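You operate a simulated robot arm through the tools that you are given. There is no shell and no other tool. Be economical: measure what you need, move in short steps, check, and stop when the job is done.

You run a simulated robot arm. Do the job below in one go: nothing can be reset, and whatever is moved stays where it is left.

Task
Put the square sweet on the low shelf under the sinks. Then take the tall tower tray on the top of the wall bench and put it away on the tray shelf. Then open the warming drawer, take the small grey filter and put it in the inside of the warming drawer, then shut the drawer. Then fetch the yellow strip mould and set it on the lower shelf under the marble slab. Then turn the cabinet dial to 12 C. Then put the tall sweet on the paper strip at the end of the belt away on the second shelf from the bottom of the tall black shelves. Then put the blue cup in the right sink. The order counts.

The check looks at the end state, three seconds after you hand in, the way a careful person would. Anything else that was tipped, shoved, dropped, spilled or broken makes it a failure.

Robot
A 7-joint arm with a two-finger parallel gripper on a trunk, on a base that drives. Base frame: it is fixed to the floor where the robot stands at the start and does not move with it; the origin is under the middle of the robot, x ahead of it, y to its left, z up; the surface under the hand at the start is at about z = 0.8. Units: m, rad, N and s.
Its first joint turns from -2.897 to 2.897 rad. Places, roughly: blue cup (6x6x6 cm) [-4.2, -1.1, 0.8]; cabinet dial [-1.4, 5.3, 1.4]; inside of the warming drawer [-0.9, 4.5, 0.7]; low shelf under the sinks [-1.4, 0.6, 0.3]; lower shelf under the marble slab [-0.3, 3, 0.2]; right sink [-1.5, 0.9, 0.7]; second shelf of the tall black shelves [-7.6, 2.6, 0.6]; small grey filter (13x10x5 cm) [0.3, 0.3, 0.8]; square sweet (3x3x2 cm) [0.8, 0, 0.8]; tall sweet (3x3x3 cm) [-4.3, 1.2, 1]; tall tower tray [0.5, 0.5, 0.75]; tray shelf [-6, -2.2, 0.5]; warming drawer [-0.9, 4.5, 0.7]; yellow strip mould [0, 2.5, 1]. Payload 3.43 kg.
The tool frame sits at the grasp point between the pads (the TCP): z along the fingers, y along the line on which they close. The tips reach 0.03 m beyond it. The gripper opens to 0.094 m. The fingers are 0.028 m wide and 0.01 m thick; the gripper's body (0.05 by 0.096 m) begins 0.055 m behind the TCP.
Orientation is told as [roll, pitch, yaw] about the base's x, y, z axes, in that order, counted from this pose: with the fingers straight down and closing along the base's y, the tool's x points along the base's -x, its y along +y and its z along -z.

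Tools
- The arm moves only by the tool move_arm. Its argument "targets" is a list of rows, each an object (a shift or turn left out is 0, a gripper value left out holds the last) with "angular": the turn, a rotation vector about the tool's x, y, z in rad, a list of three; "dp": the shift along the tool's x, y, z in m, a list of three; "grip": the gripper command, from -1 (fully open) to 1 (shut), values between in proportion. In form: [{"angular": [ax, ay, az], "dp": [x, y, z], "grip": grip}, ...]. A call has 1 to 20 rows; each row shifts and turns the commanded pose from where the row before left it, along the tool's axes as they then stand. Rows are played at 5 a second. More than 0.05 m and 0.15 rad between two rows, or a gripper value outside its range, and nothing of the call is played. A pose out of reach is approached as far as the arm can. The call stops where the force on the tool passes 40 N (or 10 N more than at its start, if that is more) or the arm is blocked; 0.2 s more then pass. The fingers move at their own pace (about 0.045 m/s each) and stop on an object; they squeeze with about 35 N. The grip force told is the motor's: it shows also when the fingers shut on nothing. Time passes only in rows, and 0.2 s behind the last, so rows that do not move let the fingers close. It gives the time, the measured TCP pose, the force on the tool (base axes), the opening and the grip force at its end, in the units of the frame above (readings bear some noise), with the torque about the TCP (base axes, N m) and any sound that the robot's microphone picked up.
- Cameras (640 x 400 px; columns grow to the right, rows downward): "scene" is now at [0.493, 0.2184, 1.2261]; the picture's right is [0.42, -0.91, -0.00], its down [-0.85, -0.39, -0.36] and it looks along [0.33, 0.15, -0.93] (base axes); focal length 214 px, centre (320, 200). "wrist" rides on the gripper at [0.076, 0.014, -0.102] in the tool frame; the picture's right is [-0.18, 0.98, 0.00], its down [-0.75, -0.14, -0.64] and it looks along [-0.63, -0.12, 0.77] (tool axes); focal length 243 px, centre (320, 200). There is no depth. A picture from a camera that has moved, and an enlarged one, comes with that camera's place and axes in the base frame and with its lens.
- get_image(camera): a new picture of that camera. It takes no simulated time.
- raise_lower(by): slides the trunk up (or, below 0, down) by that many m; the arm and the scene camera ride with it, the base frame stays. It gives what a move gives, with no picture.
- roll_base(legs): drives the robot by 1 to 6 legs, each [ahead, left, turn to the left] in m, m and rad, along the robot's own axes; the way and the turn of a leg run together, so that a leg with both is an arc; at most 1.5 m and 3.142 rad a leg. The arm and the cameras ride along, it lands a little off, and it stops where it bumps. It gives what a move gives.
- aim_head(pan, tilt): turns the head with the scene camera to pan (to the left, within 1.798 rad either way) and tilt (down, from -0.506 to 1.204), counted from straight ahead of the robot. It gives what a move gives.
- zoom(camera, box): a new picture of the part [left, top, right, bottom] of that camera's present view, enlarged. It takes no simulated time.
- job_done(): hands the job in; it is judged then, once.

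Work in short steps. Places have to be worked out from the pictures, the camera data and where the tool is seen: move nearer, look again, correct. Check each grasp and each placing, and mend what went wrong. You have 217 turns and 210 pictures in all, those below and enlarged ones among them. Open the gripper and draw the arm clear of the work before you hand the job in, unless the task says otherwise; then end with one line.

The tools are called after "Request:" by a JSON object that holds its "fn" and its "kwargs". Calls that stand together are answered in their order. move_arm: Moves the arm, as the interface text tells. Its arguments: {"type":"object","properties":{"targets":{"type":"array"}},"required":["targets"]} The other tools are called the same way: raise_lower (by) slides the trunk up or down; roll_base (legs) drives the base; aim_head (pan, tilt) turns the head that bears the scene camera; get_image (camera) takes a picture; zoom (camera, box) takes an enlarged picture of a part of a camera's view; job_done () hands the job in.

At the start:

```text
time: 0.0
position: [0.6503, 0.0843, 1.0894]
tool_rot: [-0.001, 0.002, -0.001]
ft_force: [-0.1, 0.1, 1.0]
torque: [-0.03, -0.01, 0.0]
opening: 0.094
grasp_force: 0.0
trunk travel left (down, up): [-0.325, 0.285]
robot x, y, heading: [0.0009, 0.0015, -0.004]
head pan, tilt: [0.433, 1.201]
```

scene: 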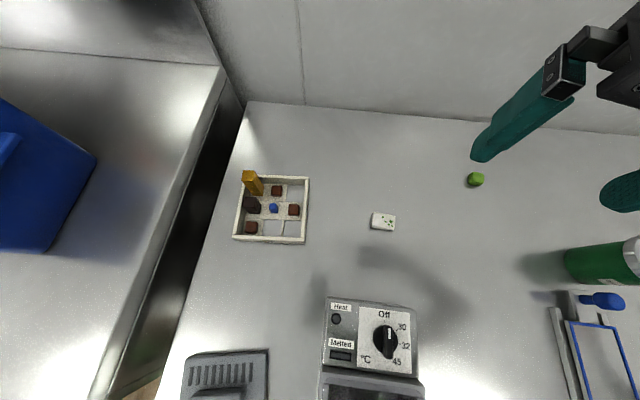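
wrist: 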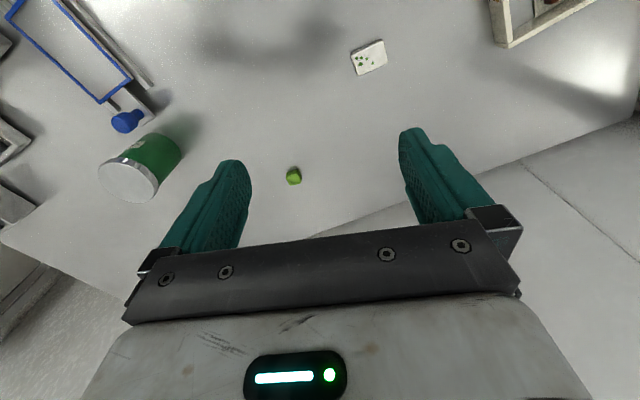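

I'll look closely at the sweet candidates and the surroundings first.

Request:
{"fn": "zoom", "kwargs": {"camera": "scene", "box": [340, 130, 540, 255]}}

Request:
{"fn": "aim_head", "kwargs": {"pan": 0.6, "tilt": 0.6}}

Request:
{"fn": "get_image", "kwargs": {"camera": "scene"}}

```text
3.20 times, centred on (440, 192) of scene
camera zoom: at [0.493, 0.2184, 1.2261], right [0.42, -0.91, 0.0], down [-0.85, -0.39, -0.36], along [0.33, 0.15, -0.93], focal length 686 px, centre (-64, 224)
```

zoom: 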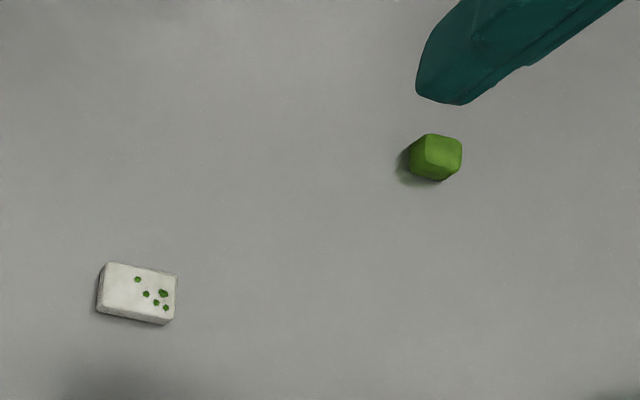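

```text
time: 1.0
position: [0.651, 0.0835, 1.0904]
tool_rot: [-0.002, 0.002, 0.0]
ft_force: [0.3, 0.3, -0.1]
torque: [0.0, -0.05, 0.0]
opening: 0.0938
grasp_force: 0.1
trunk travel left (down, up): [-0.325, 0.285]
robot x, y, heading: [0.0003, -0.0023, -0.003]
head pan, tilt: [0.6, 0.6]
```

```text
206 pictures are left
camera scene: at [0.5152, 0.2449, 1.2706], right [0.56, -0.83, 0.0], down [-0.47, -0.32, -0.82], along [0.68, 0.47, -0.57], focal length 214 px, centre (320, 200)
```

scene: 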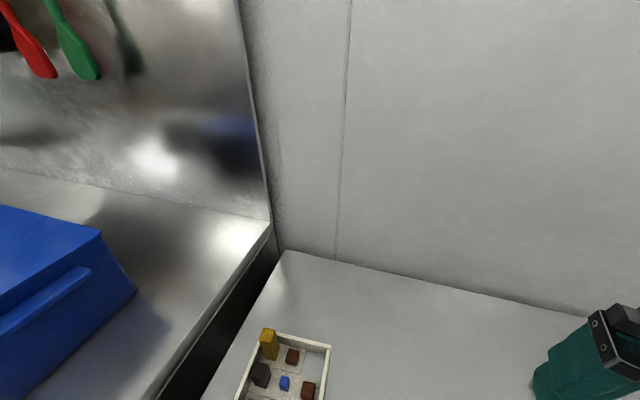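

I'll look round the work area: left, down, right.

Request:
{"fn": "aim_head", "kwargs": {"pan": 1.5, "tilt": 0.7}}

Request:
{"fn": "get_image", "kwargs": {"camera": "scene"}}

Request:
{"fn": "aim_head", "kwargs": {"pan": -0.6, "tilt": 0.9}}

Request:
{"fn": "get_image", "kwargs": {"camera": "scene"}}

Request:
{"fn": "aim_head", "kwargs": {"pan": 1.79, "tilt": 0.2}}

Request:
{"fn": "get_image", "kwargs": {"camera": "scene"}}

Request:
{"fn": "aim_head", "kwargs": {"pan": -1.79, "tilt": 0.2}}

Request:
{"fn": "get_image", "kwargs": {"camera": "scene"}}

```text
time: 2.2
position: [0.6503, 0.0837, 1.0896]
tool_rot: [-0.001, 0.0, 0.0]
ft_force: [-0.2, 0.4, -0.3]
torque: [0.02, -0.03, 0.0]
opening: 0.0944
grasp_force: 0.0
trunk travel left (down, up): [-0.325, 0.285]
robot x, y, heading: [0.0009, -0.0022, -0.008]
head pan, tilt: [1.499, 0.7]
```

```text
205 pictures are left
camera scene: at [0.4484, 0.2797, 1.2621], right [1.0, -0.07, 0.0], down [-0.05, -0.64, -0.77], along [0.06, 0.76, -0.64], focal length 214 px, centre (320, 200)
```

scene: 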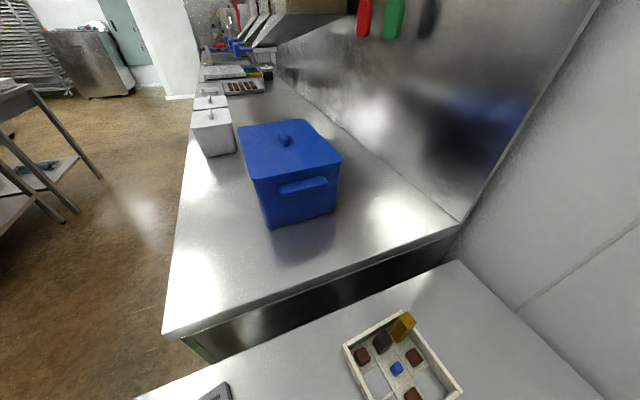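

```text
time: 4.2
position: [0.6501, 0.0835, 1.0892]
tool_rot: [0.001, 0.002, 0.001]
ft_force: [0.3, 0.2, 0.5]
torque: [0.0, 0.03, 0.05]
opening: 0.0941
grasp_force: 0.1
trunk travel left (down, up): [-0.325, 0.285]
robot x, y, heading: [-0.0016, -0.0039, -0.005]
head pan, tilt: [-0.6, 0.901]
```

```text
204 pictures are left
camera scene: at [0.5046, 0.1524, 1.2459], right [-0.56, -0.83, 0.0], down [-0.65, 0.44, -0.62], along [0.51, -0.35, -0.78], focal length 214 px, centre (320, 200)
```

scene: 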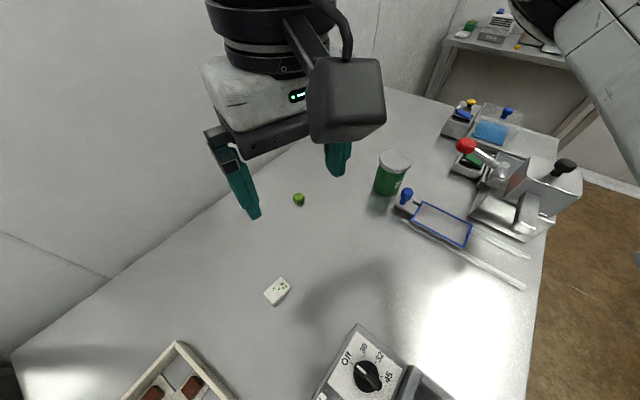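

```text
time: 6.4
position: [0.6503, 0.0841, 1.0891]
tool_rot: [0.001, -0.001, 0.0]
ft_force: [0.0, 0.3, 0.0]
torque: [0.05, 0.0, -0.04]
opening: 0.094
grasp_force: 0.1
trunk travel left (down, up): [-0.325, 0.285]
robot x, y, heading: [0.0027, 0.0015, 0.001]
head pan, tilt: [1.791, 0.201]
```

```text
203 pictures are left
camera scene: at [0.422, 0.2859, 1.3074], right [0.98, 0.22, 0.0], down [0.04, -0.19, -0.98], along [-0.21, 0.96, -0.2], focal length 214 px, centre (320, 200)
```

scene: 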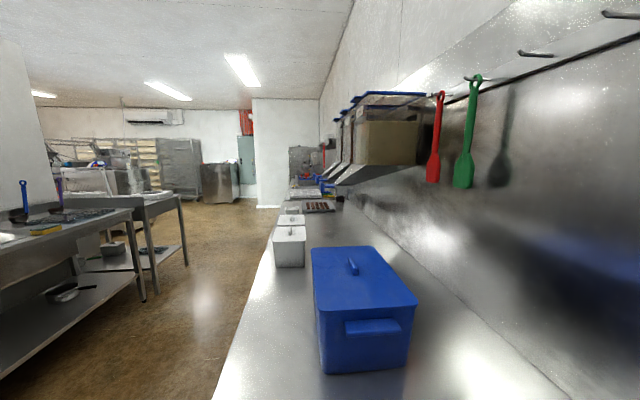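

```text
time: 9.4
position: [0.6502, 0.0829, 1.0891]
tool_rot: [-0.001, 0.002, 0.001]
ft_force: [0.1, 0.1, -0.3]
torque: [0.0, -0.01, 0.0]
opening: 0.094
grasp_force: 0.0
trunk travel left (down, up): [-0.325, 0.285]
robot x, y, heading: [-0.0014, 0.0032, 0.001]
head pan, tilt: [-1.791, 0.201]
```

```text
202 pictures are left
camera scene: at [0.422, 0.104, 1.3075], right [-0.98, 0.22, 0.0], down [0.04, 0.19, -0.98], along [-0.21, -0.96, -0.2], focal length 214 px, centre (320, 200)
```

scene: 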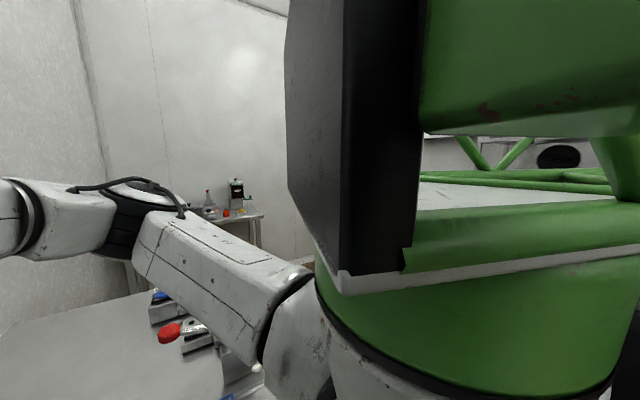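

The green square sweet is near (0.824, 0.0). I move above it and look from the wrist.

Request:
{"fn": "move_arm", "kwargs": {"targets": [{"dp": [-0.043, -0.021, 0]}, {"dp": [-0.043, -0.021, 0]}, {"dp": [-0.043, -0.021, 0]}, {"dp": [-0.043, -0.021, 0]}, {"dp": [0, 0, 0.045]}, {"dp": [0, 0, 0.045]}, {"dp": [0, 0, 0.045]}, {"dp": [0, 0, 0]}]}}

Request:
{"fn": "get_image", "kwargs": {"camera": "wrist"}}

Request:
{"fn": "aim_head", "kwargs": {"pan": -0.2, "tilt": 1.0}}

Request:
{"fn": "get_image", "kwargs": {"camera": "scene"}}

```text
time: 11.2
position: [0.8221, -0.0009, 0.9565]
tool_rot: [0.001, 0.003, 0.001]
ft_force: [-0.4, 0.4, 0.5]
torque: [-0.01, 0.03, 0.01]
opening: 0.094
grasp_force: 0.0
trunk travel left (down, up): [-0.325, 0.285]
robot x, y, heading: [0.0013, 0.0035, -0.005]
head pan, tilt: [-1.791, 0.201]
```

```text
201 pictures are left
camera wrist: at [0.7458, 0.0136, 1.0603], right [0.18, 0.98, 0.0], down [0.75, -0.14, 0.64], along [0.63, -0.12, -0.77], focal length 243 px, centre (320, 200)
```

wrist: 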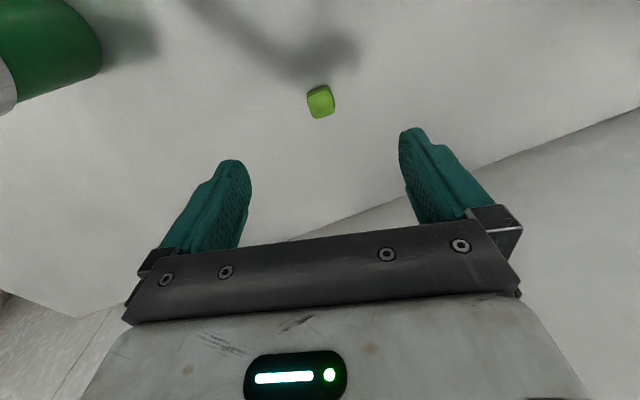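

```text
time: 12.8
position: [0.8224, -0.0003, 0.9591]
tool_rot: [-0.001, 0.002, -0.001]
ft_force: [0.9, -0.6, 1.0]
torque: [-0.02, -0.02, -0.04]
opening: 0.094
grasp_force: 0.1
trunk travel left (down, up): [-0.325, 0.285]
robot x, y, heading: [0.0001, -0.0012, -0.0]
head pan, tilt: [-0.201, 1.0]
```

```text
200 pictures are left
camera scene: at [0.5105, 0.181, 1.2387], right [-0.2, -0.98, 0.0], down [-0.82, 0.17, -0.54], along [0.53, -0.11, -0.84], focal length 214 px, centre (320, 200)
```

scene: 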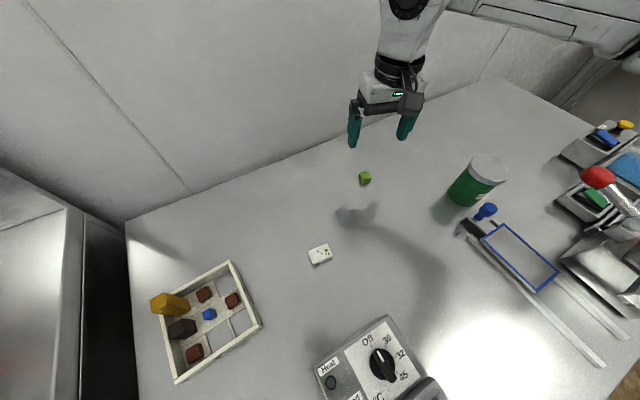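

Triangulating both views puts the sweet at (0.828, -0.002), centre z≈0.804, square to the tool. Descending and gripping.

Request:
{"fn": "move_arm", "kwargs": {"targets": [{"dp": [-0.005, -0.002, 0.045], "grip": 0.0}, {"dp": [0, 0, 0.045]}, {"dp": [0, 0, 0.036]}, {"dp": [0, 0, 0]}]}}

Request:
{"fn": "get_image", "kwargs": {"camera": "wrist"}}

```text
time: 13.8
position: [0.8286, -0.004, 0.8294]
tool_rot: [0.002, -0.002, -0.001]
ft_force: [-4.7, -1.8, 12.7]
torque: [0.11, 0.2, 0.12]
opening: 0.0471
grasp_force: 0.1
trunk travel left (down, up): [-0.325, 0.285]
robot x, y, heading: [-0.0021, 0.0006, 0.0]
head pan, tilt: [-0.201, 1.0]
```

```text
199 pictures are left
camera wrist: at [0.7528, 0.01, 0.9326], right [0.18, 0.98, 0.0], down [0.75, -0.14, 0.64], along [0.63, -0.12, -0.77], focal length 243 px, centre (320, 200)
```

wrist: 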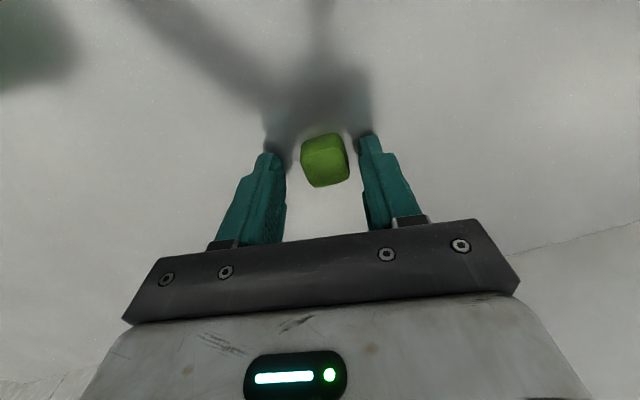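

The tips just touch the bench (z≈0.80) and the sweet sits between them. I ease up 3 mm and close.

Request:
{"fn": "move_arm", "kwargs": {"targets": [{"dp": [0, 0, -0.003]}, {"grip": 1}, {"grip": 1}, {"grip": 1}, {"grip": 1}, {"dp": [0, 0, -0.03]}, {"dp": [0, 0, -0.045]}, {"dp": [0, 0, -0.045]}]}}

Request:
{"fn": "get_image", "kwargs": {"camera": "wrist"}}

```text
time: 15.6
position: [0.8236, -0.0001, 0.9511]
tool_rot: [-0.003, 0.002, 0.0]
ft_force: [0.1, 0.8, 0.3]
torque: [0.0, 0.0, 0.03]
opening: 0.0244
grasp_force: 35.3
trunk travel left (down, up): [-0.325, 0.285]
robot x, y, heading: [0.0025, -0.0001, -0.001]
head pan, tilt: [-0.201, 1.0]
```

```text
198 pictures are left
camera wrist: at [0.749, 0.0126, 1.0534], right [0.18, 0.98, 0.0], down [0.75, -0.14, 0.64], along [0.63, -0.12, -0.77], focal length 243 px, centre (320, 200)
```

wrist: 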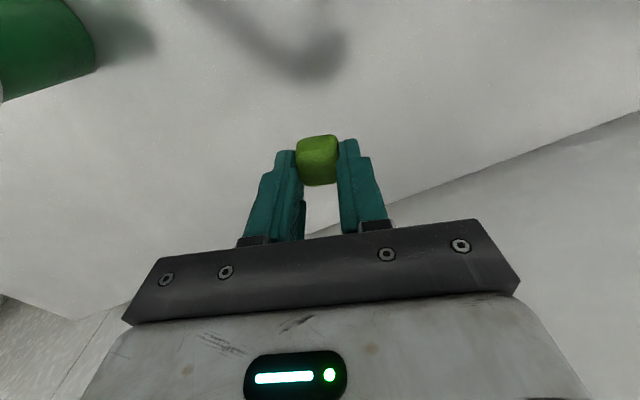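

Sweet held. I raise and retract the arm, then back off a bit and look around left-behind.

Request:
{"fn": "move_arm", "kwargs": {"targets": [{"dp": [0, 0, -0.05]}, {"dp": [0, 0, -0.05]}, {"dp": [0, 0, -0.05]}, {"dp": [0.05, 0, 0]}, {"dp": [0.05, 0, 0]}, {"dp": [0.05, 0, 0]}, {"dp": [0.05, 0, 0]}, {"dp": [0.05, 0, 0]}, {"dp": [0.05, 0, 0]}, {"dp": [0.04, 0, 0]}, {"dp": [0.0, 0, 0]}]}}

Request:
{"fn": "roll_base", "kwargs": {"legs": [[-0.35, 0, 0]]}}

Request:
{"fn": "aim_head", "kwargs": {"pan": 1.75, "tilt": 0.4}}

Request:
{"fn": "get_image", "kwargs": {"camera": "scene"}}

```text
time: 17.8
position: [0.5044, 0.0003, 1.1027]
tool_rot: [0.002, -0.006, -0.013]
ft_force: [30.0, -6.7, -5.9]
torque: [0.63, 2.73, 0.34]
opening: 0.0241
grasp_force: 35.4
trunk travel left (down, up): [-0.325, 0.285]
robot x, y, heading: [-0.0015, -0.0041, 0.001]
head pan, tilt: [-0.201, 1.0]
stopped in row 10: the force on the tool passed its limit at 182 N (the readings are from after the stop); the commanded pose is now the measured one
```

```text
time: 18.7
position: [0.4911, 0.0002, 1.1031]
tool_rot: [0.003, -0.007, -0.013]
ft_force: [1.0, -0.1, -0.9]
torque: [-0.04, 0.08, -0.05]
opening: 0.0243
grasp_force: 35.2
trunk travel left (down, up): [-0.325, 0.285]
robot x, y, heading: [-0.0137, -0.0025, 0.001]
head pan, tilt: [-0.201, 1.0]
stopped in leg 1: the force on the tool passed its limit at 43 N (the readings are from after the stop); the commanded pose is now the measured one
```

```text
time: 20.6
position: [0.4895, 0.0008, 1.1031]
tool_rot: [0.002, -0.009, -0.014]
ft_force: [5.5, 0.0, 1.7]
torque: [0.03, 0.69, -0.06]
opening: 0.0242
grasp_force: 34.9
trunk travel left (down, up): [-0.325, 0.285]
robot x, y, heading: [-0.0155, 0.0027, -0.001]
head pan, tilt: [1.751, 0.4]
```

```text
197 pictures are left
camera scene: at [0.411, 0.2862, 1.2889], right [0.98, 0.18, 0.0], down [0.07, -0.38, -0.92], along [-0.16, 0.91, -0.39], focal length 214 px, centre (320, 200)
```

scene: 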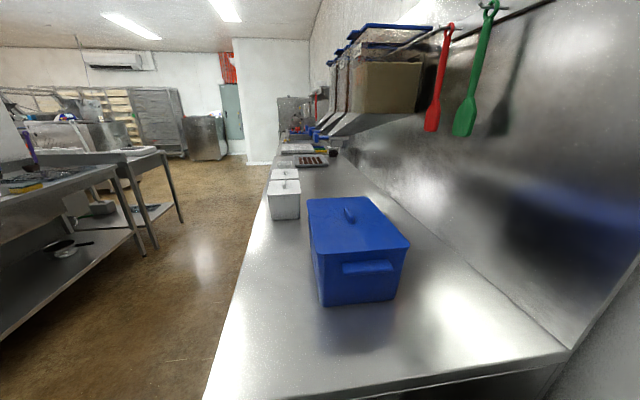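

The wrist touched the robot's own front. I move it forward clear and to the right, then back away.

Request:
{"fn": "move_arm", "kwargs": {"targets": [{"dp": [-0.04, -0.0, 0]}, {"dp": [-0.04, -0.02, 0]}, {"dp": [-0.0, -0.05, 0]}, {"dp": [0, -0.05, 0]}]}}

Request:
{"fn": "roll_base", "kwargs": {"legs": [[-0.35, 0, 0]]}}

Request:
{"fn": "aim_head", "kwargs": {"pan": 0.0, "tilt": 1.0}}

Request:
{"fn": "get_image", "kwargs": {"camera": "scene"}}

```text
time: 21.6
position: [0.5674, -0.1204, 1.1025]
tool_rot: [0.0, -0.007, -0.011]
ft_force: [0.2, 0.3, -0.7]
torque: [0.01, 0.0, -0.02]
opening: 0.0243
grasp_force: 35.0
trunk travel left (down, up): [-0.325, 0.285]
robot x, y, heading: [-0.0102, 0.0007, 0.001]
head pan, tilt: [1.751, 0.4]
```

```text
time: 23.8
position: [0.2182, -0.1237, 1.103]
tool_rot: [0.004, -0.007, -0.021]
ft_force: [-0.6, 0.1, -0.3]
torque: [0.03, 0.02, 0.01]
opening: 0.0241
grasp_force: 34.9
trunk travel left (down, up): [-0.325, 0.285]
robot x, y, heading: [-0.365, 0.0005, -0.007]
head pan, tilt: [1.751, 0.4]
```

```text
time: 25.6
position: [0.2161, -0.1239, 1.1018]
tool_rot: [0.003, -0.007, -0.02]
ft_force: [0.0, 0.0, -0.8]
torque: [-0.02, 0.01, -0.04]
opening: 0.0241
grasp_force: 34.6
trunk travel left (down, up): [-0.325, 0.285]
robot x, y, heading: [-0.3638, 0.0011, -0.007]
head pan, tilt: [0.0, 1.0]
```

```text
196 pictures are left
camera scene: at [0.1488, 0.1925, 1.2387], right [-0.01, -1.0, 0.0], down [-0.84, 0.01, -0.54], along [0.54, 0.0, -0.84], focal length 214 px, centre (320, 200)
```

scene: 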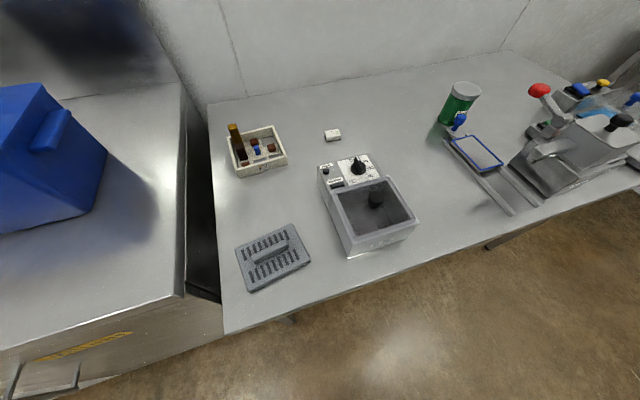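

Good view of the bench: the filter (grate with handle) is at left front. Now I turn left toward the sinks and look.

Request:
{"fn": "roll_base", "kwargs": {"legs": [[0, 0, 1.7]]}}

Request:
{"fn": "aim_head", "kwargs": {"pan": 1.2, "tilt": 0.6}}

Request:
{"fn": "get_image", "kwargs": {"camera": "scene"}}

Request:
{"fn": "aim_head", "kwargs": {"pan": 0.3, "tilt": 0.4}}

Request:
{"fn": "get_image", "kwargs": {"camera": "scene"}}

```text
time: 30.1
position: [-0.302, 0.5926, 1.1027]
tool_rot: [0.004, -0.007, 1.655]
ft_force: [0.3, 0.5, -1.0]
torque: [0.0, 0.02, -0.02]
opening: 0.0243
grasp_force: 34.2
trunk travel left (down, up): [-0.325, 0.285]
robot x, y, heading: [-0.3628, 0.0023, 1.669]
head pan, tilt: [0.0, 1.0]
```

```text
time: 31.5
position: [-0.3013, 0.5928, 1.1028]
tool_rot: [0.005, -0.007, 1.655]
ft_force: [-0.6, -0.1, 0.2]
torque: [-0.02, -0.03, -0.01]
opening: 0.0241
grasp_force: 35.0
trunk travel left (down, up): [-0.325, 0.285]
robot x, y, heading: [-0.3637, 0.001, 1.67]
head pan, tilt: [1.201, 0.6]
```

```text
195 pictures are left
camera scene: at [-0.6873, 0.4457, 1.2707], right [0.27, 0.96, 0.0], down [0.54, -0.15, -0.82], along [-0.79, 0.22, -0.57], focal length 214 px, centre (320, 200)
```

scene: 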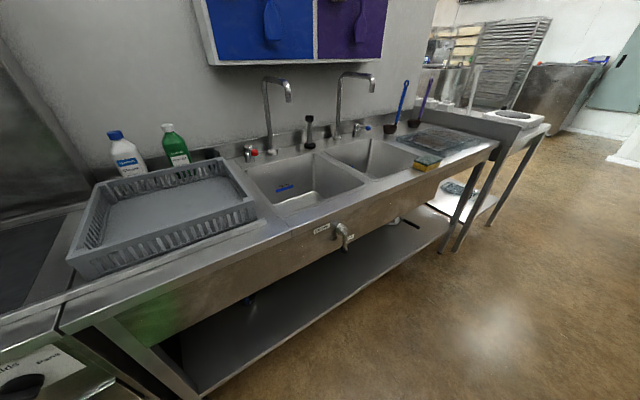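

```text
time: 32.7
position: [-0.3026, 0.5923, 1.1023]
tool_rot: [0.003, -0.007, 1.657]
ft_force: [1.0, -0.7, -0.1]
torque: [-0.03, 0.03, 0.0]
opening: 0.0243
grasp_force: 35.0
trunk travel left (down, up): [-0.325, 0.285]
robot x, y, heading: [-0.3665, 0.0009, 1.671]
head pan, tilt: [0.3, 0.4]
```

```text
194 pictures are left
camera scene: at [-0.6382, 0.5074, 1.2889], right [0.92, 0.39, 0.0], down [0.15, -0.36, -0.92], along [-0.36, 0.85, -0.39], focal length 214 px, centre (320, 200)
```

scene: 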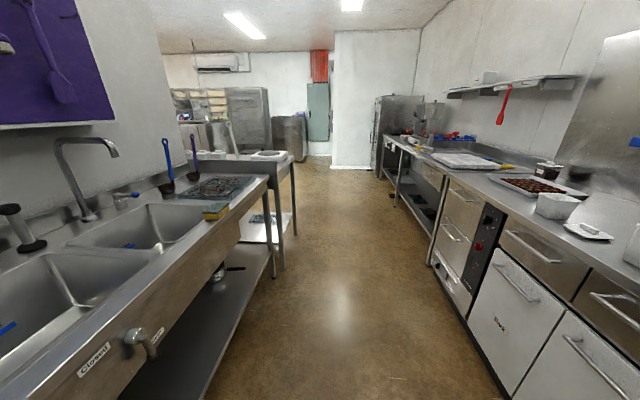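

The sink unit's front is at x≈-1.13, with the low shelf beneath (edge x≈-1.2, z≈0.3). I turn to face it and position at y≈0.45, left of the drain lever.

Request:
{"fn": "roll_base", "kwargs": {"legs": [[0, 0, 1.47], [0.1, -0.4, 0]]}}

Request:
{"fn": "aim_head", "kwargs": {"pan": -0.3, "tilt": 1.1}}

Request:
{"fn": "raise_lower", "kwargs": {"by": -0.3}}

Request:
{"fn": "get_image", "kwargs": {"camera": "scene"}}

Request:
{"fn": "get_image", "kwargs": {"camera": "wrist"}}

```text
time: 35.6
position: [-0.8422, 0.3554, 1.1018]
tool_rot: [0.003, -0.006, 2.702]
ft_force: [0.2, 0.5, 0.5]
torque: [0.01, 0.01, -0.03]
opening: 0.0242
grasp_force: 35.4
trunk travel left (down, up): [-0.325, 0.285]
robot x, y, heading: [-0.3649, 0.0024, 2.72]
head pan, tilt: [0.3, 0.4]
stopped in leg 1: the robot was blocked; the commanded pose is now the measured one
```

```text
time: 36.6
position: [-0.8445, 0.3497, 1.1021]
tool_rot: [0.001, -0.007, 2.707]
ft_force: [0.7, 0.0, 0.4]
torque: [-0.02, -0.03, -0.03]
opening: 0.024
grasp_force: 35.1
trunk travel left (down, up): [-0.325, 0.285]
robot x, y, heading: [-0.3662, 0.004, 2.718]
head pan, tilt: [-0.3, 1.1]
```

```text
time: 39.6
position: [-0.8449, 0.3512, 0.8017]
tool_rot: [0.0, -0.008, 2.706]
ft_force: [0.9, 0.5, 0.2]
torque: [-0.02, 0.01, 0.0]
opening: 0.0241
grasp_force: 35.1
trunk travel left (down, up): [-0.025, 0.585]
robot x, y, heading: [-0.3617, 0.0021, 2.715]
head pan, tilt: [-0.3, 1.1]
```

```text
193 pictures are left
camera scene: at [-0.8941, 0.0477, 0.9321], right [0.66, 0.75, 0.0], down [0.67, -0.59, -0.45], along [-0.34, 0.3, -0.89], focal length 214 px, centre (320, 200)
```

scene: 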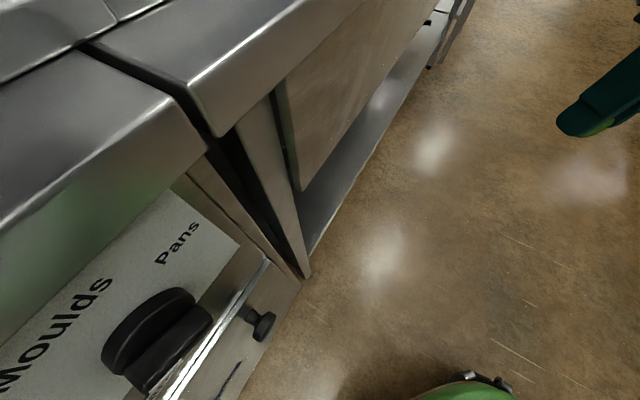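

```text
192 pictures are left
camera wrist: at [-0.7802, 0.3052, 0.9044], right [-0.58, -0.81, 0.0], down [-0.62, 0.44, 0.65], along [-0.53, 0.37, -0.76], focal length 243 px, centre (320, 200)
```

wrist: 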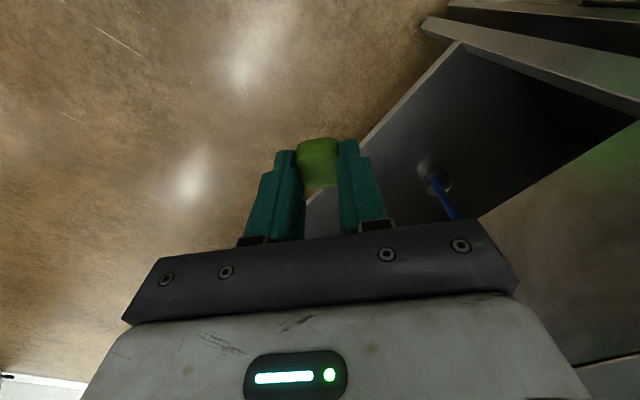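

The turn got blocked. I'll look left and right with the head to find what touches.

Request:
{"fn": "aim_head", "kwargs": {"pan": 0.9, "tilt": 0.8}}

Request:
{"fn": "get_image", "kwargs": {"camera": "scene"}}

Request:
{"fn": "aim_head", "kwargs": {"pan": 1.79, "tilt": 1.1}}

Request:
{"fn": "get_image", "kwargs": {"camera": "scene"}}

Request:
{"fn": "aim_head", "kwargs": {"pan": -1.2, "tilt": 1.2}}

Request:
{"fn": "get_image", "kwargs": {"camera": "scene"}}

```text
time: 41.0
position: [-0.8446, 0.3495, 0.802]
tool_rot: [0.002, -0.007, 2.707]
ft_force: [-0.2, -0.2, 0.5]
torque: [0.0, -0.01, 0.03]
opening: 0.0241
grasp_force: 35.4
trunk travel left (down, up): [-0.025, 0.585]
robot x, y, heading: [-0.3649, 0.0032, 2.719]
head pan, tilt: [0.901, 0.799]
```

```text
191 pictures are left
camera scene: at [-0.9184, -0.0312, 0.9538], right [-0.46, 0.89, 0.0], down [0.64, 0.33, -0.7], along [-0.62, -0.32, -0.72], focal length 214 px, centre (320, 200)
```

scene: 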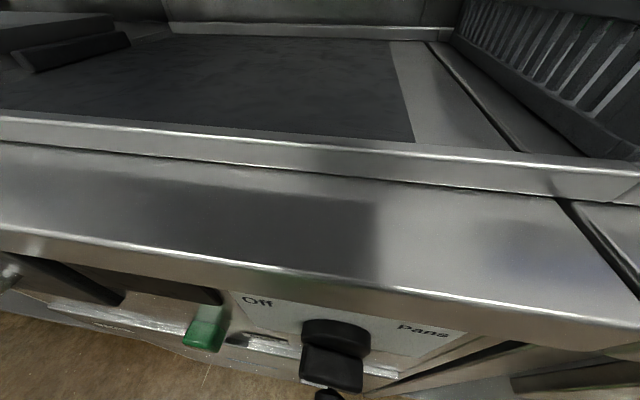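

```text
time: 42.2
position: [-0.8457, 0.3511, 0.8011]
tool_rot: [0.002, -0.008, 2.707]
ft_force: [-0.2, 0.9, 0.2]
torque: [-0.03, 0.0, 0.0]
opening: 0.0241
grasp_force: 35.7
trunk travel left (down, up): [-0.025, 0.585]
robot x, y, heading: [-0.3623, 0.0016, 2.719]
head pan, tilt: [1.791, 1.1]
```

```text
190 pictures are left
camera scene: at [-0.8595, -0.056, 0.9321], right [-0.98, 0.2, 0.0], down [0.18, 0.87, -0.45], along [-0.09, -0.45, -0.89], focal length 214 px, centre (320, 200)
```

scene: 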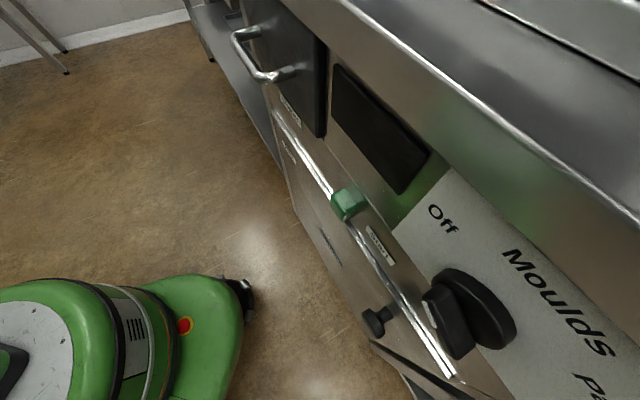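

```text
time: 44.8
position: [-0.8451, 0.351, 0.8025]
tool_rot: [0.001, -0.008, 2.709]
ft_force: [-0.7, -0.9, 0.0]
torque: [0.01, 0.0, 0.03]
opening: 0.0243
grasp_force: 35.3
trunk travel left (down, up): [-0.025, 0.585]
robot x, y, heading: [-0.3645, 0.0008, 2.721]
head pan, tilt: [-1.201, 1.201]
```

```text
189 pictures are left
camera scene: at [-0.8438, 0.0617, 0.9261], right [1.0, -0.05, 0.0], down [-0.05, -0.93, -0.36], along [0.02, 0.36, -0.93], focal length 214 px, centre (320, 200)
```

scene: 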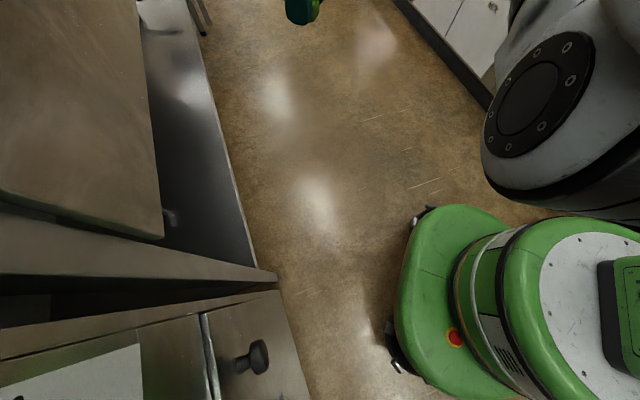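

Base rear corner probably touched the bench behind. I raise the trunk, go forward a bit, finish the turn, then shift sideways to y≈0.4.

Request:
{"fn": "raise_lower", "kwargs": {"by": 0.3}}

Request:
{"fn": "roll_base", "kwargs": {"legs": [[0.2, 0, 0], [0, 0, 0.42], [-0.03, -0.33, 0]]}}

Request:
{"fn": "aim_head", "kwargs": {"pan": -0.5, "tilt": 0.9}}

Request:
{"fn": "get_image", "kwargs": {"camera": "scene"}}

```text
time: 47.8
position: [-0.8455, 0.3506, 1.102]
tool_rot: [0.002, -0.007, 2.708]
ft_force: [0.4, -0.3, -0.7]
torque: [0.01, -0.04, 0.02]
opening: 0.0241
grasp_force: 34.5
trunk travel left (down, up): [-0.325, 0.285]
robot x, y, heading: [-0.3609, 0.0026, 2.717]
head pan, tilt: [-1.201, 1.201]
```

```text
time: 49.1
position: [-0.9478, 0.3996, 1.1021]
tool_rot: [0.004, -0.008, 2.706]
ft_force: [0.1, -0.2, 0.3]
torque: [0.0, 0.03, 0.01]
opening: 0.0241
grasp_force: 35.0
trunk travel left (down, up): [-0.325, 0.285]
robot x, y, heading: [-0.4652, 0.0489, 2.717]
head pan, tilt: [-1.201, 1.201]
stopped in leg 1: the robot was blocked; the commanded pose is now the measured one
```

```text
time: 50.2
position: [-0.9392, 0.4174, 1.0996]
tool_rot: [0.005, -0.006, 2.653]
ft_force: [-1.1, -0.2, 0.4]
torque: [0.01, -0.04, 0.0]
opening: 0.0242
grasp_force: 34.7
trunk travel left (down, up): [-0.325, 0.285]
robot x, y, heading: [-0.4801, 0.0383, 2.666]
head pan, tilt: [-0.499, 0.901]
```

```text
188 pictures are left
camera scene: at [-0.9969, 0.1415, 1.2471], right [0.88, 0.47, 0.0], down [0.36, -0.68, -0.64], along [-0.3, 0.56, -0.77], focal length 214 px, centre (320, 200)
```

scene: 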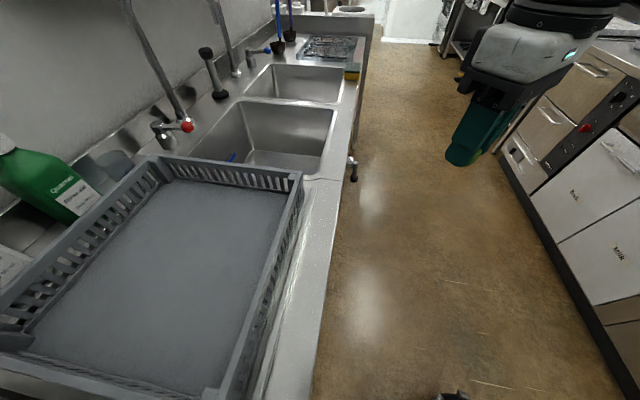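

Blocked again; let me see the left-front floor area.

Request:
{"fn": "aim_head", "kwargs": {"pan": 1.6, "tilt": 1.2}}

Request:
{"fn": "get_image", "kwargs": {"camera": "scene"}}

Request:
{"fn": "aim_head", "kwargs": {"pan": -1.79, "tilt": 0.9}}

Request:
{"fn": "get_image", "kwargs": {"camera": "scene"}}

```text
time: 52.2
position: [-0.9495, 0.408, 1.0962]
tool_rot: [-0.008, 0.003, 2.623]
ft_force: [1.0, -0.9, 0.8]
torque: [0.04, 0.07, -0.02]
opening: 0.0242
grasp_force: 35.2
trunk travel left (down, up): [-0.325, 0.285]
robot x, y, heading: [-0.4923, 0.0138, 2.636]
head pan, tilt: [1.6, 1.201]
```

```text
187 pictures are left
camera scene: at [-1.078, 0.0698, 1.2075], right [-0.32, 0.94, -0.04], down [0.89, 0.29, -0.35], along [-0.32, -0.15, -0.94], focal length 214 px, centre (320, 200)
```

scene: 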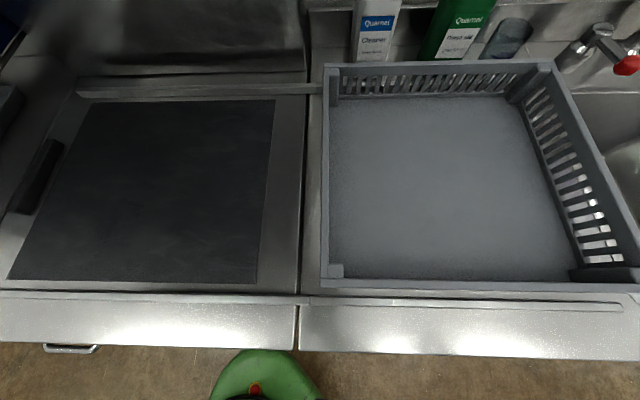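

```text
time: 55.0
position: [-0.9489, 0.3966, 1.1016]
tool_rot: [0.001, -0.007, 2.706]
ft_force: [0.7, 0.6, -0.4]
torque: [0.01, 0.0, 0.01]
opening: 0.0242
grasp_force: 35.4
trunk travel left (down, up): [-0.325, 0.285]
robot x, y, heading: [-0.4683, 0.0508, 2.718]
head pan, tilt: [-1.791, 0.901]
```

```text
186 pictures are left
camera scene: at [-0.9058, 0.1131, 1.2459], right [0.8, -0.6, 0.0], down [-0.47, -0.63, -0.62], along [0.37, 0.5, -0.78], focal length 214 px, centre (320, 200)
```

scene: 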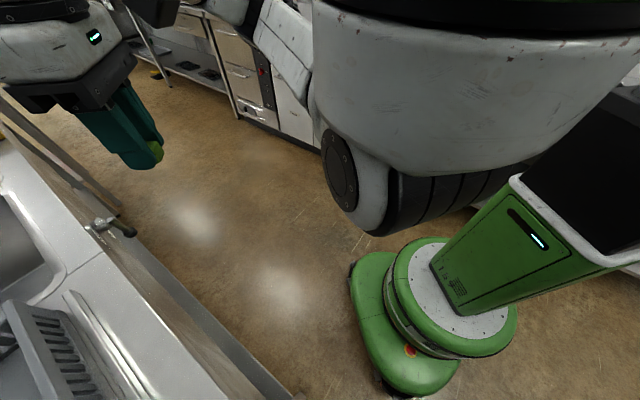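

The head likely meets a hood over the grill (robot was nudged when the head swung). I shift to the right, away from the grill, then turn and face the sinks.

Request:
{"fn": "roll_base", "kwargs": {"legs": [[-0.02, -0.4, 0], [0, 0, 0.42]]}}

Request:
{"fn": "aim_head", "kwargs": {"pan": 0.6, "tilt": -0.3}}

Request:
{"fn": "get_image", "kwargs": {"camera": "scene"}}

```text
time: 58.7
position: [-0.8644, 0.5363, 1.1015]
tool_rot: [0.003, -0.007, 3.117]
ft_force: [0.2, 0.6, -0.3]
torque: [-0.03, -0.01, 0.01]
opening: 0.0242
grasp_force: 35.5
trunk travel left (down, up): [-0.325, 0.285]
robot x, y, heading: [-0.287, 0.4102, 3.127]
head pan, tilt: [-1.791, 0.901]
```

```text
time: 60.9
position: [-0.8648, 0.5355, 1.1024]
tool_rot: [0.001, -0.007, 3.115]
ft_force: [-0.5, -0.3, 0.2]
torque: [0.04, 0.0, -0.03]
opening: 0.0241
grasp_force: 34.9
trunk travel left (down, up): [-0.325, 0.285]
robot x, y, heading: [-0.2857, 0.4088, 3.138]
head pan, tilt: [0.6, -0.3]
```

```text
185 pictures are left
camera scene: at [-0.7951, 0.1757, 1.3514], right [-0.55, 0.83, 0.0], down [-0.25, -0.16, -0.96], along [-0.8, -0.53, 0.3], focal length 214 px, centre (320, 200)
```

scene: 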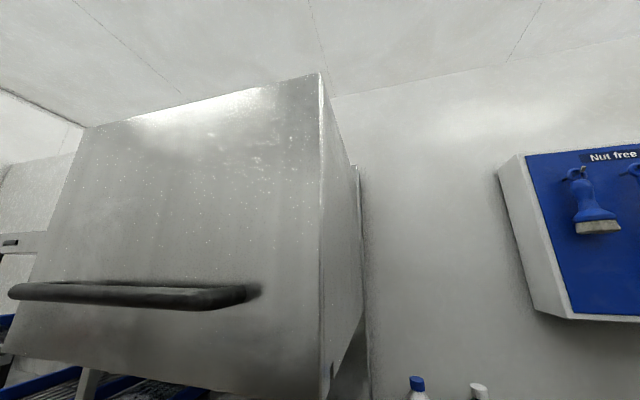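

Confirmed, a large lid over the grill. Here I'm clear. I lower the trunk and the arm to shelf height in the aisle, tilting the fingers forward about 43°.

Request:
{"fn": "aim_head", "kwargs": {"pan": -0.8, "tilt": 1.1}}

Request:
{"fn": "raise_lower", "kwargs": {"by": -0.3}}

Request:
{"fn": "move_arm", "kwargs": {"targets": [{"dp": [0, 0, 0.05]}, {"dp": [0, 0, 0.05]}, {"dp": [0, 0, 0.05]}, {"dp": [0, 0, 0.05]}, {"dp": [0, 0, 0.05]}, {"dp": [0, 0, 0.05]}, {"dp": [0, 0, 0.05]}, {"dp": [0, 0, 0.03]}, {"angular": [0, -0.15, 0]}, {"angular": [0, -0.15, 0]}, {"angular": [0, -0.15, 0]}, {"angular": [0, -0.15, 0]}, {"angular": [0, -0.15, 0]}, {}]}}

Request:
{"fn": "get_image", "kwargs": {"camera": "scene"}}

Request:
{"fn": "get_image", "kwargs": {"camera": "wrist"}}

```text
time: 62.5
position: [-0.8645, 0.5374, 1.1019]
tool_rot: [0.001, -0.008, 3.114]
ft_force: [0.4, -1.2, 0.0]
torque: [-0.02, 0.0, 0.01]
opening: 0.0242
grasp_force: 34.6
trunk travel left (down, up): [-0.325, 0.285]
robot x, y, heading: [-0.2851, 0.4061, 3.128]
head pan, tilt: [-0.799, 1.1]
```

```text
time: 65.5
position: [-0.8636, 0.5366, 0.802]
tool_rot: [-0.001, -0.006, 3.117]
ft_force: [0.5, 0.3, -0.4]
torque: [0.0, -0.01, 0.0]
opening: 0.0245
grasp_force: 34.2
trunk travel left (down, up): [-0.025, 0.585]
robot x, y, heading: [-0.2865, 0.4074, 3.127]
head pan, tilt: [-0.799, 1.1]
```

```text
time: 68.5
position: [-0.8695, 0.5356, 0.4227]
tool_rot: [0.001, -0.759, 3.118]
ft_force: [-0.7, 0.2, -0.2]
torque: [0.01, 0.0, -0.03]
opening: 0.0244
grasp_force: 35.1
trunk travel left (down, up): [-0.025, 0.585]
robot x, y, heading: [-0.2853, 0.4082, 3.124]
head pan, tilt: [-0.799, 1.1]
```

```text
184 pictures are left
camera scene: at [-0.773, 0.2649, 0.9322], right [0.73, 0.69, 0.0], down [0.61, -0.65, -0.45], along [-0.31, 0.33, -0.89], focal length 214 px, centre (320, 200)
```

scene: 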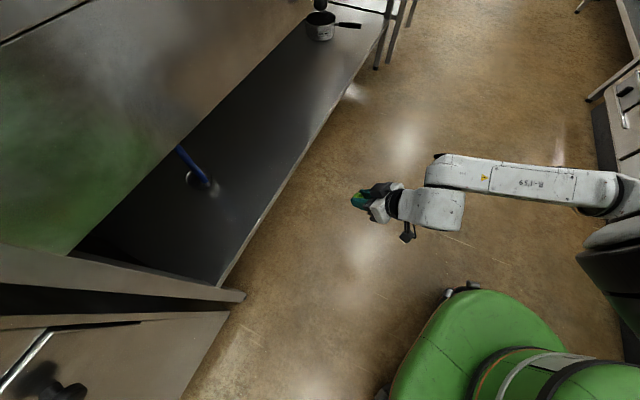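

```text
183 pictures are left
camera wrist: at [-0.7424, 0.5177, 0.4448], right [-0.16, -0.98, 0.13], down [-0.1, 0.14, 0.98], along [-0.98, 0.14, -0.12], focal length 243 px, centre (320, 200)
```

wrist: 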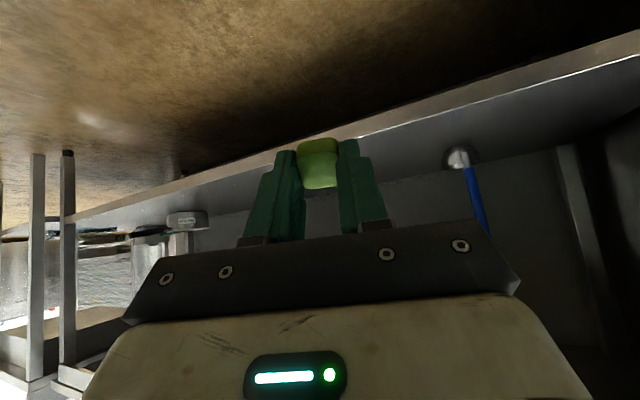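

Shelf edge ≈ x -1.17, z≈0.283. I drive 0.2 forward, then reach in another 0.2 with the tool level, lowering to just above the shelf.

Request:
{"fn": "roll_base", "kwargs": {"legs": [[0.2, 0, 0]]}}

Request:
{"fn": "move_arm", "kwargs": {"targets": [{"dp": [-0.036, 0, 0.034]}, {"dp": [-0.036, 0, 0.034]}, {"dp": [-0.036, 0, 0.034]}, {"dp": [-0.018, 0, 0.046]}, {"dp": [0, 0, 0]}]}}

Request:
{"fn": "get_image", "kwargs": {"camera": "wrist"}}

Request:
{"fn": "get_image", "kwargs": {"camera": "scene"}}

```text
time: 70.0
position: [-1.0679, 0.5396, 0.4229]
tool_rot: [0.002, -0.758, 3.114]
ft_force: [-0.9, -0.4, -0.8]
torque: [-0.03, -0.04, 0.01]
opening: 0.0241
grasp_force: 35.0
trunk travel left (down, up): [-0.025, 0.585]
robot x, y, heading: [-0.4903, 0.4151, 3.123]
head pan, tilt: [-0.799, 1.1]
```

```text
time: 71.2
position: [-1.2603, 0.5437, 0.4018]
tool_rot: [0.0, -0.756, 3.113]
ft_force: [0.1, -1.2, -0.7]
torque: [0.01, 0.0, -0.01]
opening: 0.0241
grasp_force: 34.7
trunk travel left (down, up): [-0.025, 0.585]
robot x, y, heading: [-0.4887, 0.4153, 3.128]
head pan, tilt: [-0.799, 1.1]
```

```text
182 pictures are left
camera wrist: at [-1.1336, 0.5251, 0.4245], right [-0.16, -0.98, 0.13], down [-0.1, 0.15, 0.98], along [-0.98, 0.14, -0.12], focal length 243 px, centre (320, 200)
```

wrist: 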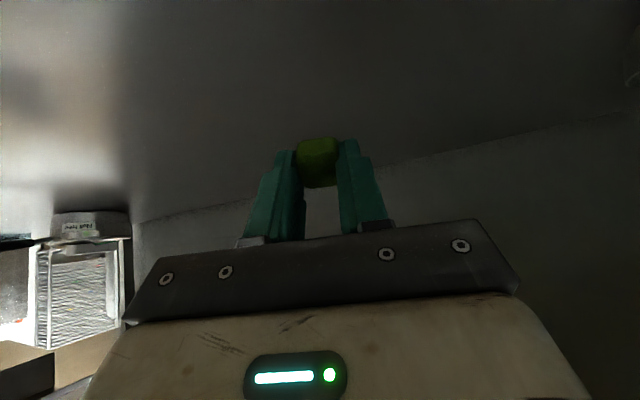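

```text
181 pictures are left
camera scene: at [-0.9734, 0.2686, 0.9321], right [0.73, 0.69, 0.0], down [0.61, -0.65, -0.45], along [-0.31, 0.33, -0.89], focal length 214 px, centre (320, 200)
```

scene: 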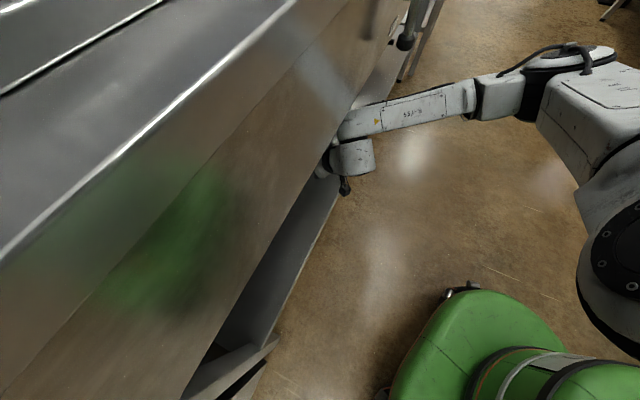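

Now straight down toward the shelf in small steps until contact.

Request:
{"fn": "move_arm", "kwargs": {"targets": [{"dp": [0.0206, 0, 0.0218]}, {"dp": [0.0206, 0, 0.0218]}, {"dp": [0.01, 0, 0.0109]}, {"dp": [0, 0, 0]}]}}

Request:
{"fn": "get_image", "kwargs": {"camera": "wrist"}}

```text
time: 72.4
position: [-1.2634, 0.5451, 0.3303]
tool_rot: [0.005, -0.768, 3.113]
ft_force: [4.2, 0.8, 16.8]
torque: [0.05, 0.05, -0.03]
opening: 0.024
grasp_force: 34.8
trunk travel left (down, up): [-0.025, 0.585]
robot x, y, heading: [-0.4877, 0.4081, 3.129]
head pan, tilt: [-0.799, 1.1]
stopped in row 4: the force on the tool passed its limit at 42 N (the readings are from after the stop); the commanded pose is now the measured one
```

```text
180 pictures are left
camera wrist: at [-1.1361, 0.5273, 0.3524], right [-0.16, -0.98, 0.13], down [-0.09, 0.15, 0.98], along [-0.98, 0.14, -0.11], focal length 243 px, centre (320, 200)
```

wrist: 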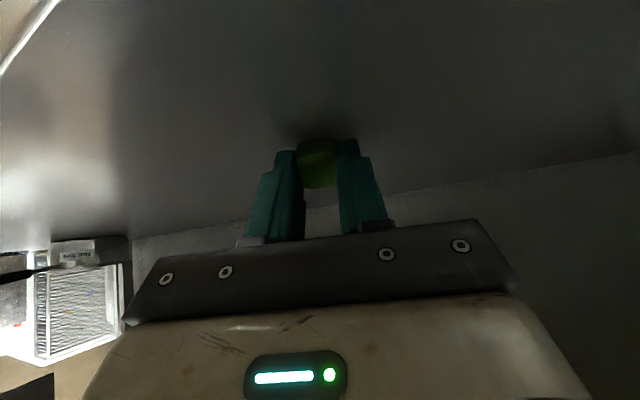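

Contact with the shelf (top ≈0.297). I ease up 3 mm, open, and withdraw along the tool axis a little, then look.

Request:
{"fn": "move_arm", "kwargs": {"targets": [{"dp": [-0.002, 0, -0.002]}, {"grip": -0.2}, {"grip": -0.2}, {"grip": -0.2}, {"dp": [0, 0, -0.04]}, {"dp": [0, 0, -0.04]}, {}]}}

Request:
{"fn": "get_image", "kwargs": {"camera": "wrist"}}

```text
time: 74.0
position: [-1.2049, 0.5429, 0.3925]
tool_rot: [0.003, -0.763, 3.112]
ft_force: [-0.8, -0.4, -0.2]
torque: [-0.02, 0.01, -0.01]
opening: 0.0561
grasp_force: 0.1
trunk travel left (down, up): [-0.025, 0.585]
robot x, y, heading: [-0.4882, 0.4108, 3.129]
head pan, tilt: [-0.799, 1.1]
```

```text
179 pictures are left
camera wrist: at [-1.0784, 0.525, 0.4131], right [-0.16, -0.98, 0.13], down [-0.1, 0.15, 0.98], along [-0.98, 0.14, -0.12], focal length 243 px, centre (320, 200)
```

wrist: 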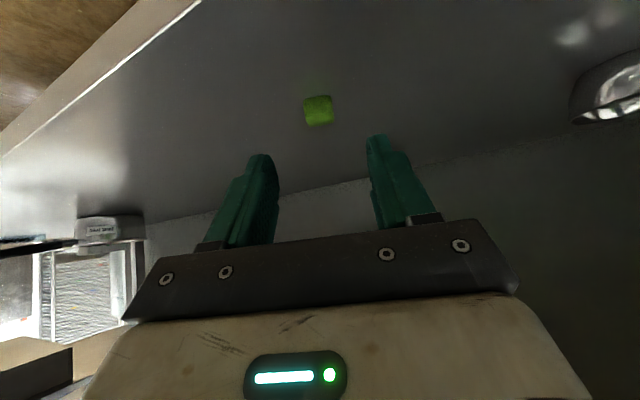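

Sweet is sitting flat on the shelf. I withdraw horizontally, back the base off, straighten and raise the arm.

Request:
{"fn": "move_arm", "kwargs": {"targets": [{"dp": [0.036, 0, -0.034]}, {"dp": [0.036, 0, -0.034]}, {"dp": [0.036, 0, -0.034]}, {"dp": [0.036, 0, -0.034]}]}}

Request:
{"fn": "roll_base", "kwargs": {"legs": [[-0.2, 0, 0]]}}

Request:
{"fn": "move_arm", "kwargs": {"targets": [{"angular": [0, 0.15, 0]}, {"angular": [0, 0.15, 0]}, {"angular": [0, 0.15, 0]}, {"angular": [0, 0.15, 0]}, {"angular": [0, 0.15, 0]}, {"dp": [0, 0, -0.05]}, {"dp": [0, 0, -0.05]}, {"dp": [0, 0, -0.05]}, {"dp": [0, 0, -0.05]}, {"dp": [0, 0, -0.05]}, {"dp": [0, 0, -0.05]}, {"dp": [0, 0, -0.05]}, {"dp": [0, 0, -0.03]}, {}]}}

Request:
{"fn": "raise_lower", "kwargs": {"by": 0.4}}

Request:
{"fn": "roll_base", "kwargs": {"legs": [[0, 0.36, 0], [0, 0, -3.13]]}}

```text
time: 75.0
position: [-1.0122, 0.5363, 0.391]
tool_rot: [0.004, -0.766, 3.115]
ft_force: [0.1, -0.1, -0.7]
torque: [0.01, 0.0, 0.01]
opening: 0.0565
grasp_force: 0.0
trunk travel left (down, up): [-0.025, 0.585]
robot x, y, heading: [-0.4852, 0.4087, 3.13]
head pan, tilt: [-0.799, 1.1]
```

```text
time: 76.6
position: [-0.8127, 0.5317, 0.3899]
tool_rot: [0.003, -0.761, 3.12]
ft_force: [-1.1, 0.8, 0.4]
torque: [-0.01, -0.02, -0.01]
opening: 0.0563
grasp_force: 0.1
trunk travel left (down, up): [-0.025, 0.585]
robot x, y, heading: [-0.2832, 0.4073, 3.13]
head pan, tilt: [-0.799, 1.1]
```

```text
time: 79.6
position: [-0.807, 0.5294, 0.7716]
tool_rot: [0.003, -0.012, 3.122]
ft_force: [0.4, -0.9, -0.6]
torque: [0.03, 0.0, -0.03]
opening: 0.0565
grasp_force: 0.0
trunk travel left (down, up): [-0.025, 0.585]
robot x, y, heading: [-0.2839, 0.4088, 3.129]
head pan, tilt: [-0.799, 1.1]
```

```text
time: 83.4
position: [-0.8065, 0.5299, 1.1731]
tool_rot: [0.001, -0.015, 3.122]
ft_force: [-0.2, -0.7, -0.1]
torque: [-0.01, -0.01, 0.0]
opening: 0.0563
grasp_force: 0.0
trunk travel left (down, up): [-0.425, 0.185]
robot x, y, heading: [-0.2805, 0.4128, 3.137]
head pan, tilt: [-0.799, 1.1]
```

```text
time: 93.2
position: [0.2287, -0.0988, 1.1729]
tool_rot: [0.002, -0.014, -0.079]
ft_force: [0.3, 0.2, 1.3]
torque: [0.0, 0.02, 0.01]
opening: 0.0566
grasp_force: 0.0
trunk travel left (down, up): [-0.425, 0.185]
robot x, y, heading: [-0.2845, 0.0545, -0.069]
head pan, tilt: [-0.799, 1.1]
```

Facing the wall bench again. I look at the tray.

Request:
{"fn": "aim_head", "kwargs": {"pan": 0.3, "tilt": 0.9}}

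Request:
{"fn": "get_image", "kwargs": {"camera": "scene"}}

Request:
{"fn": "zoom", "kwargs": {"camera": "scene", "box": [220, 100, 420, 225]}}

```text
time: 94.5
position: [0.2284, -0.0987, 1.1718]
tool_rot: [0.002, -0.013, -0.077]
ft_force: [-0.6, 0.5, 0.2]
torque: [-0.01, 0.02, 0.02]
opening: 0.0563
grasp_force: 0.2
trunk travel left (down, up): [-0.425, 0.185]
robot x, y, heading: [-0.2872, 0.0515, -0.061]
head pan, tilt: [0.3, 0.901]
```

```text
178 pictures are left
camera scene: at [0.2418, 0.2339, 1.3459], right [0.23, -0.97, 0.0], down [-0.76, -0.18, -0.62], along [0.6, 0.14, -0.78], focal length 214 px, centre (320, 200)
```

scene: 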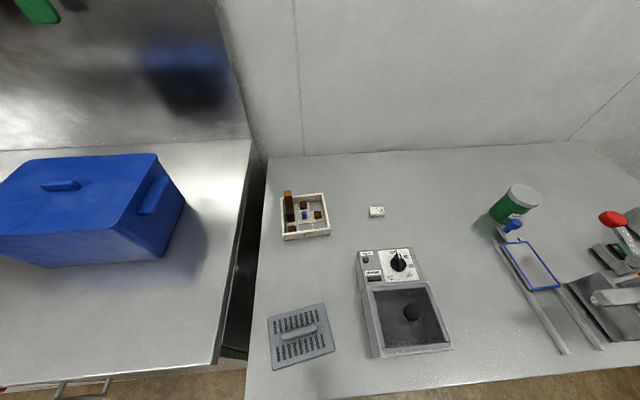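

```text
3.20 times, centred on (320, 162) of scene
camera zoom: at [0.2418, 0.2339, 1.3459], right [0.23, -0.97, 0.0], down [-0.76, -0.18, -0.62], along [0.6, 0.14, -0.78], focal length 686 px, centre (320, 320)
```

zoom: 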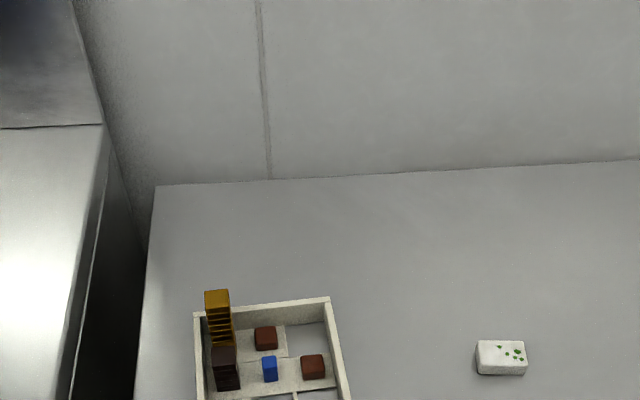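

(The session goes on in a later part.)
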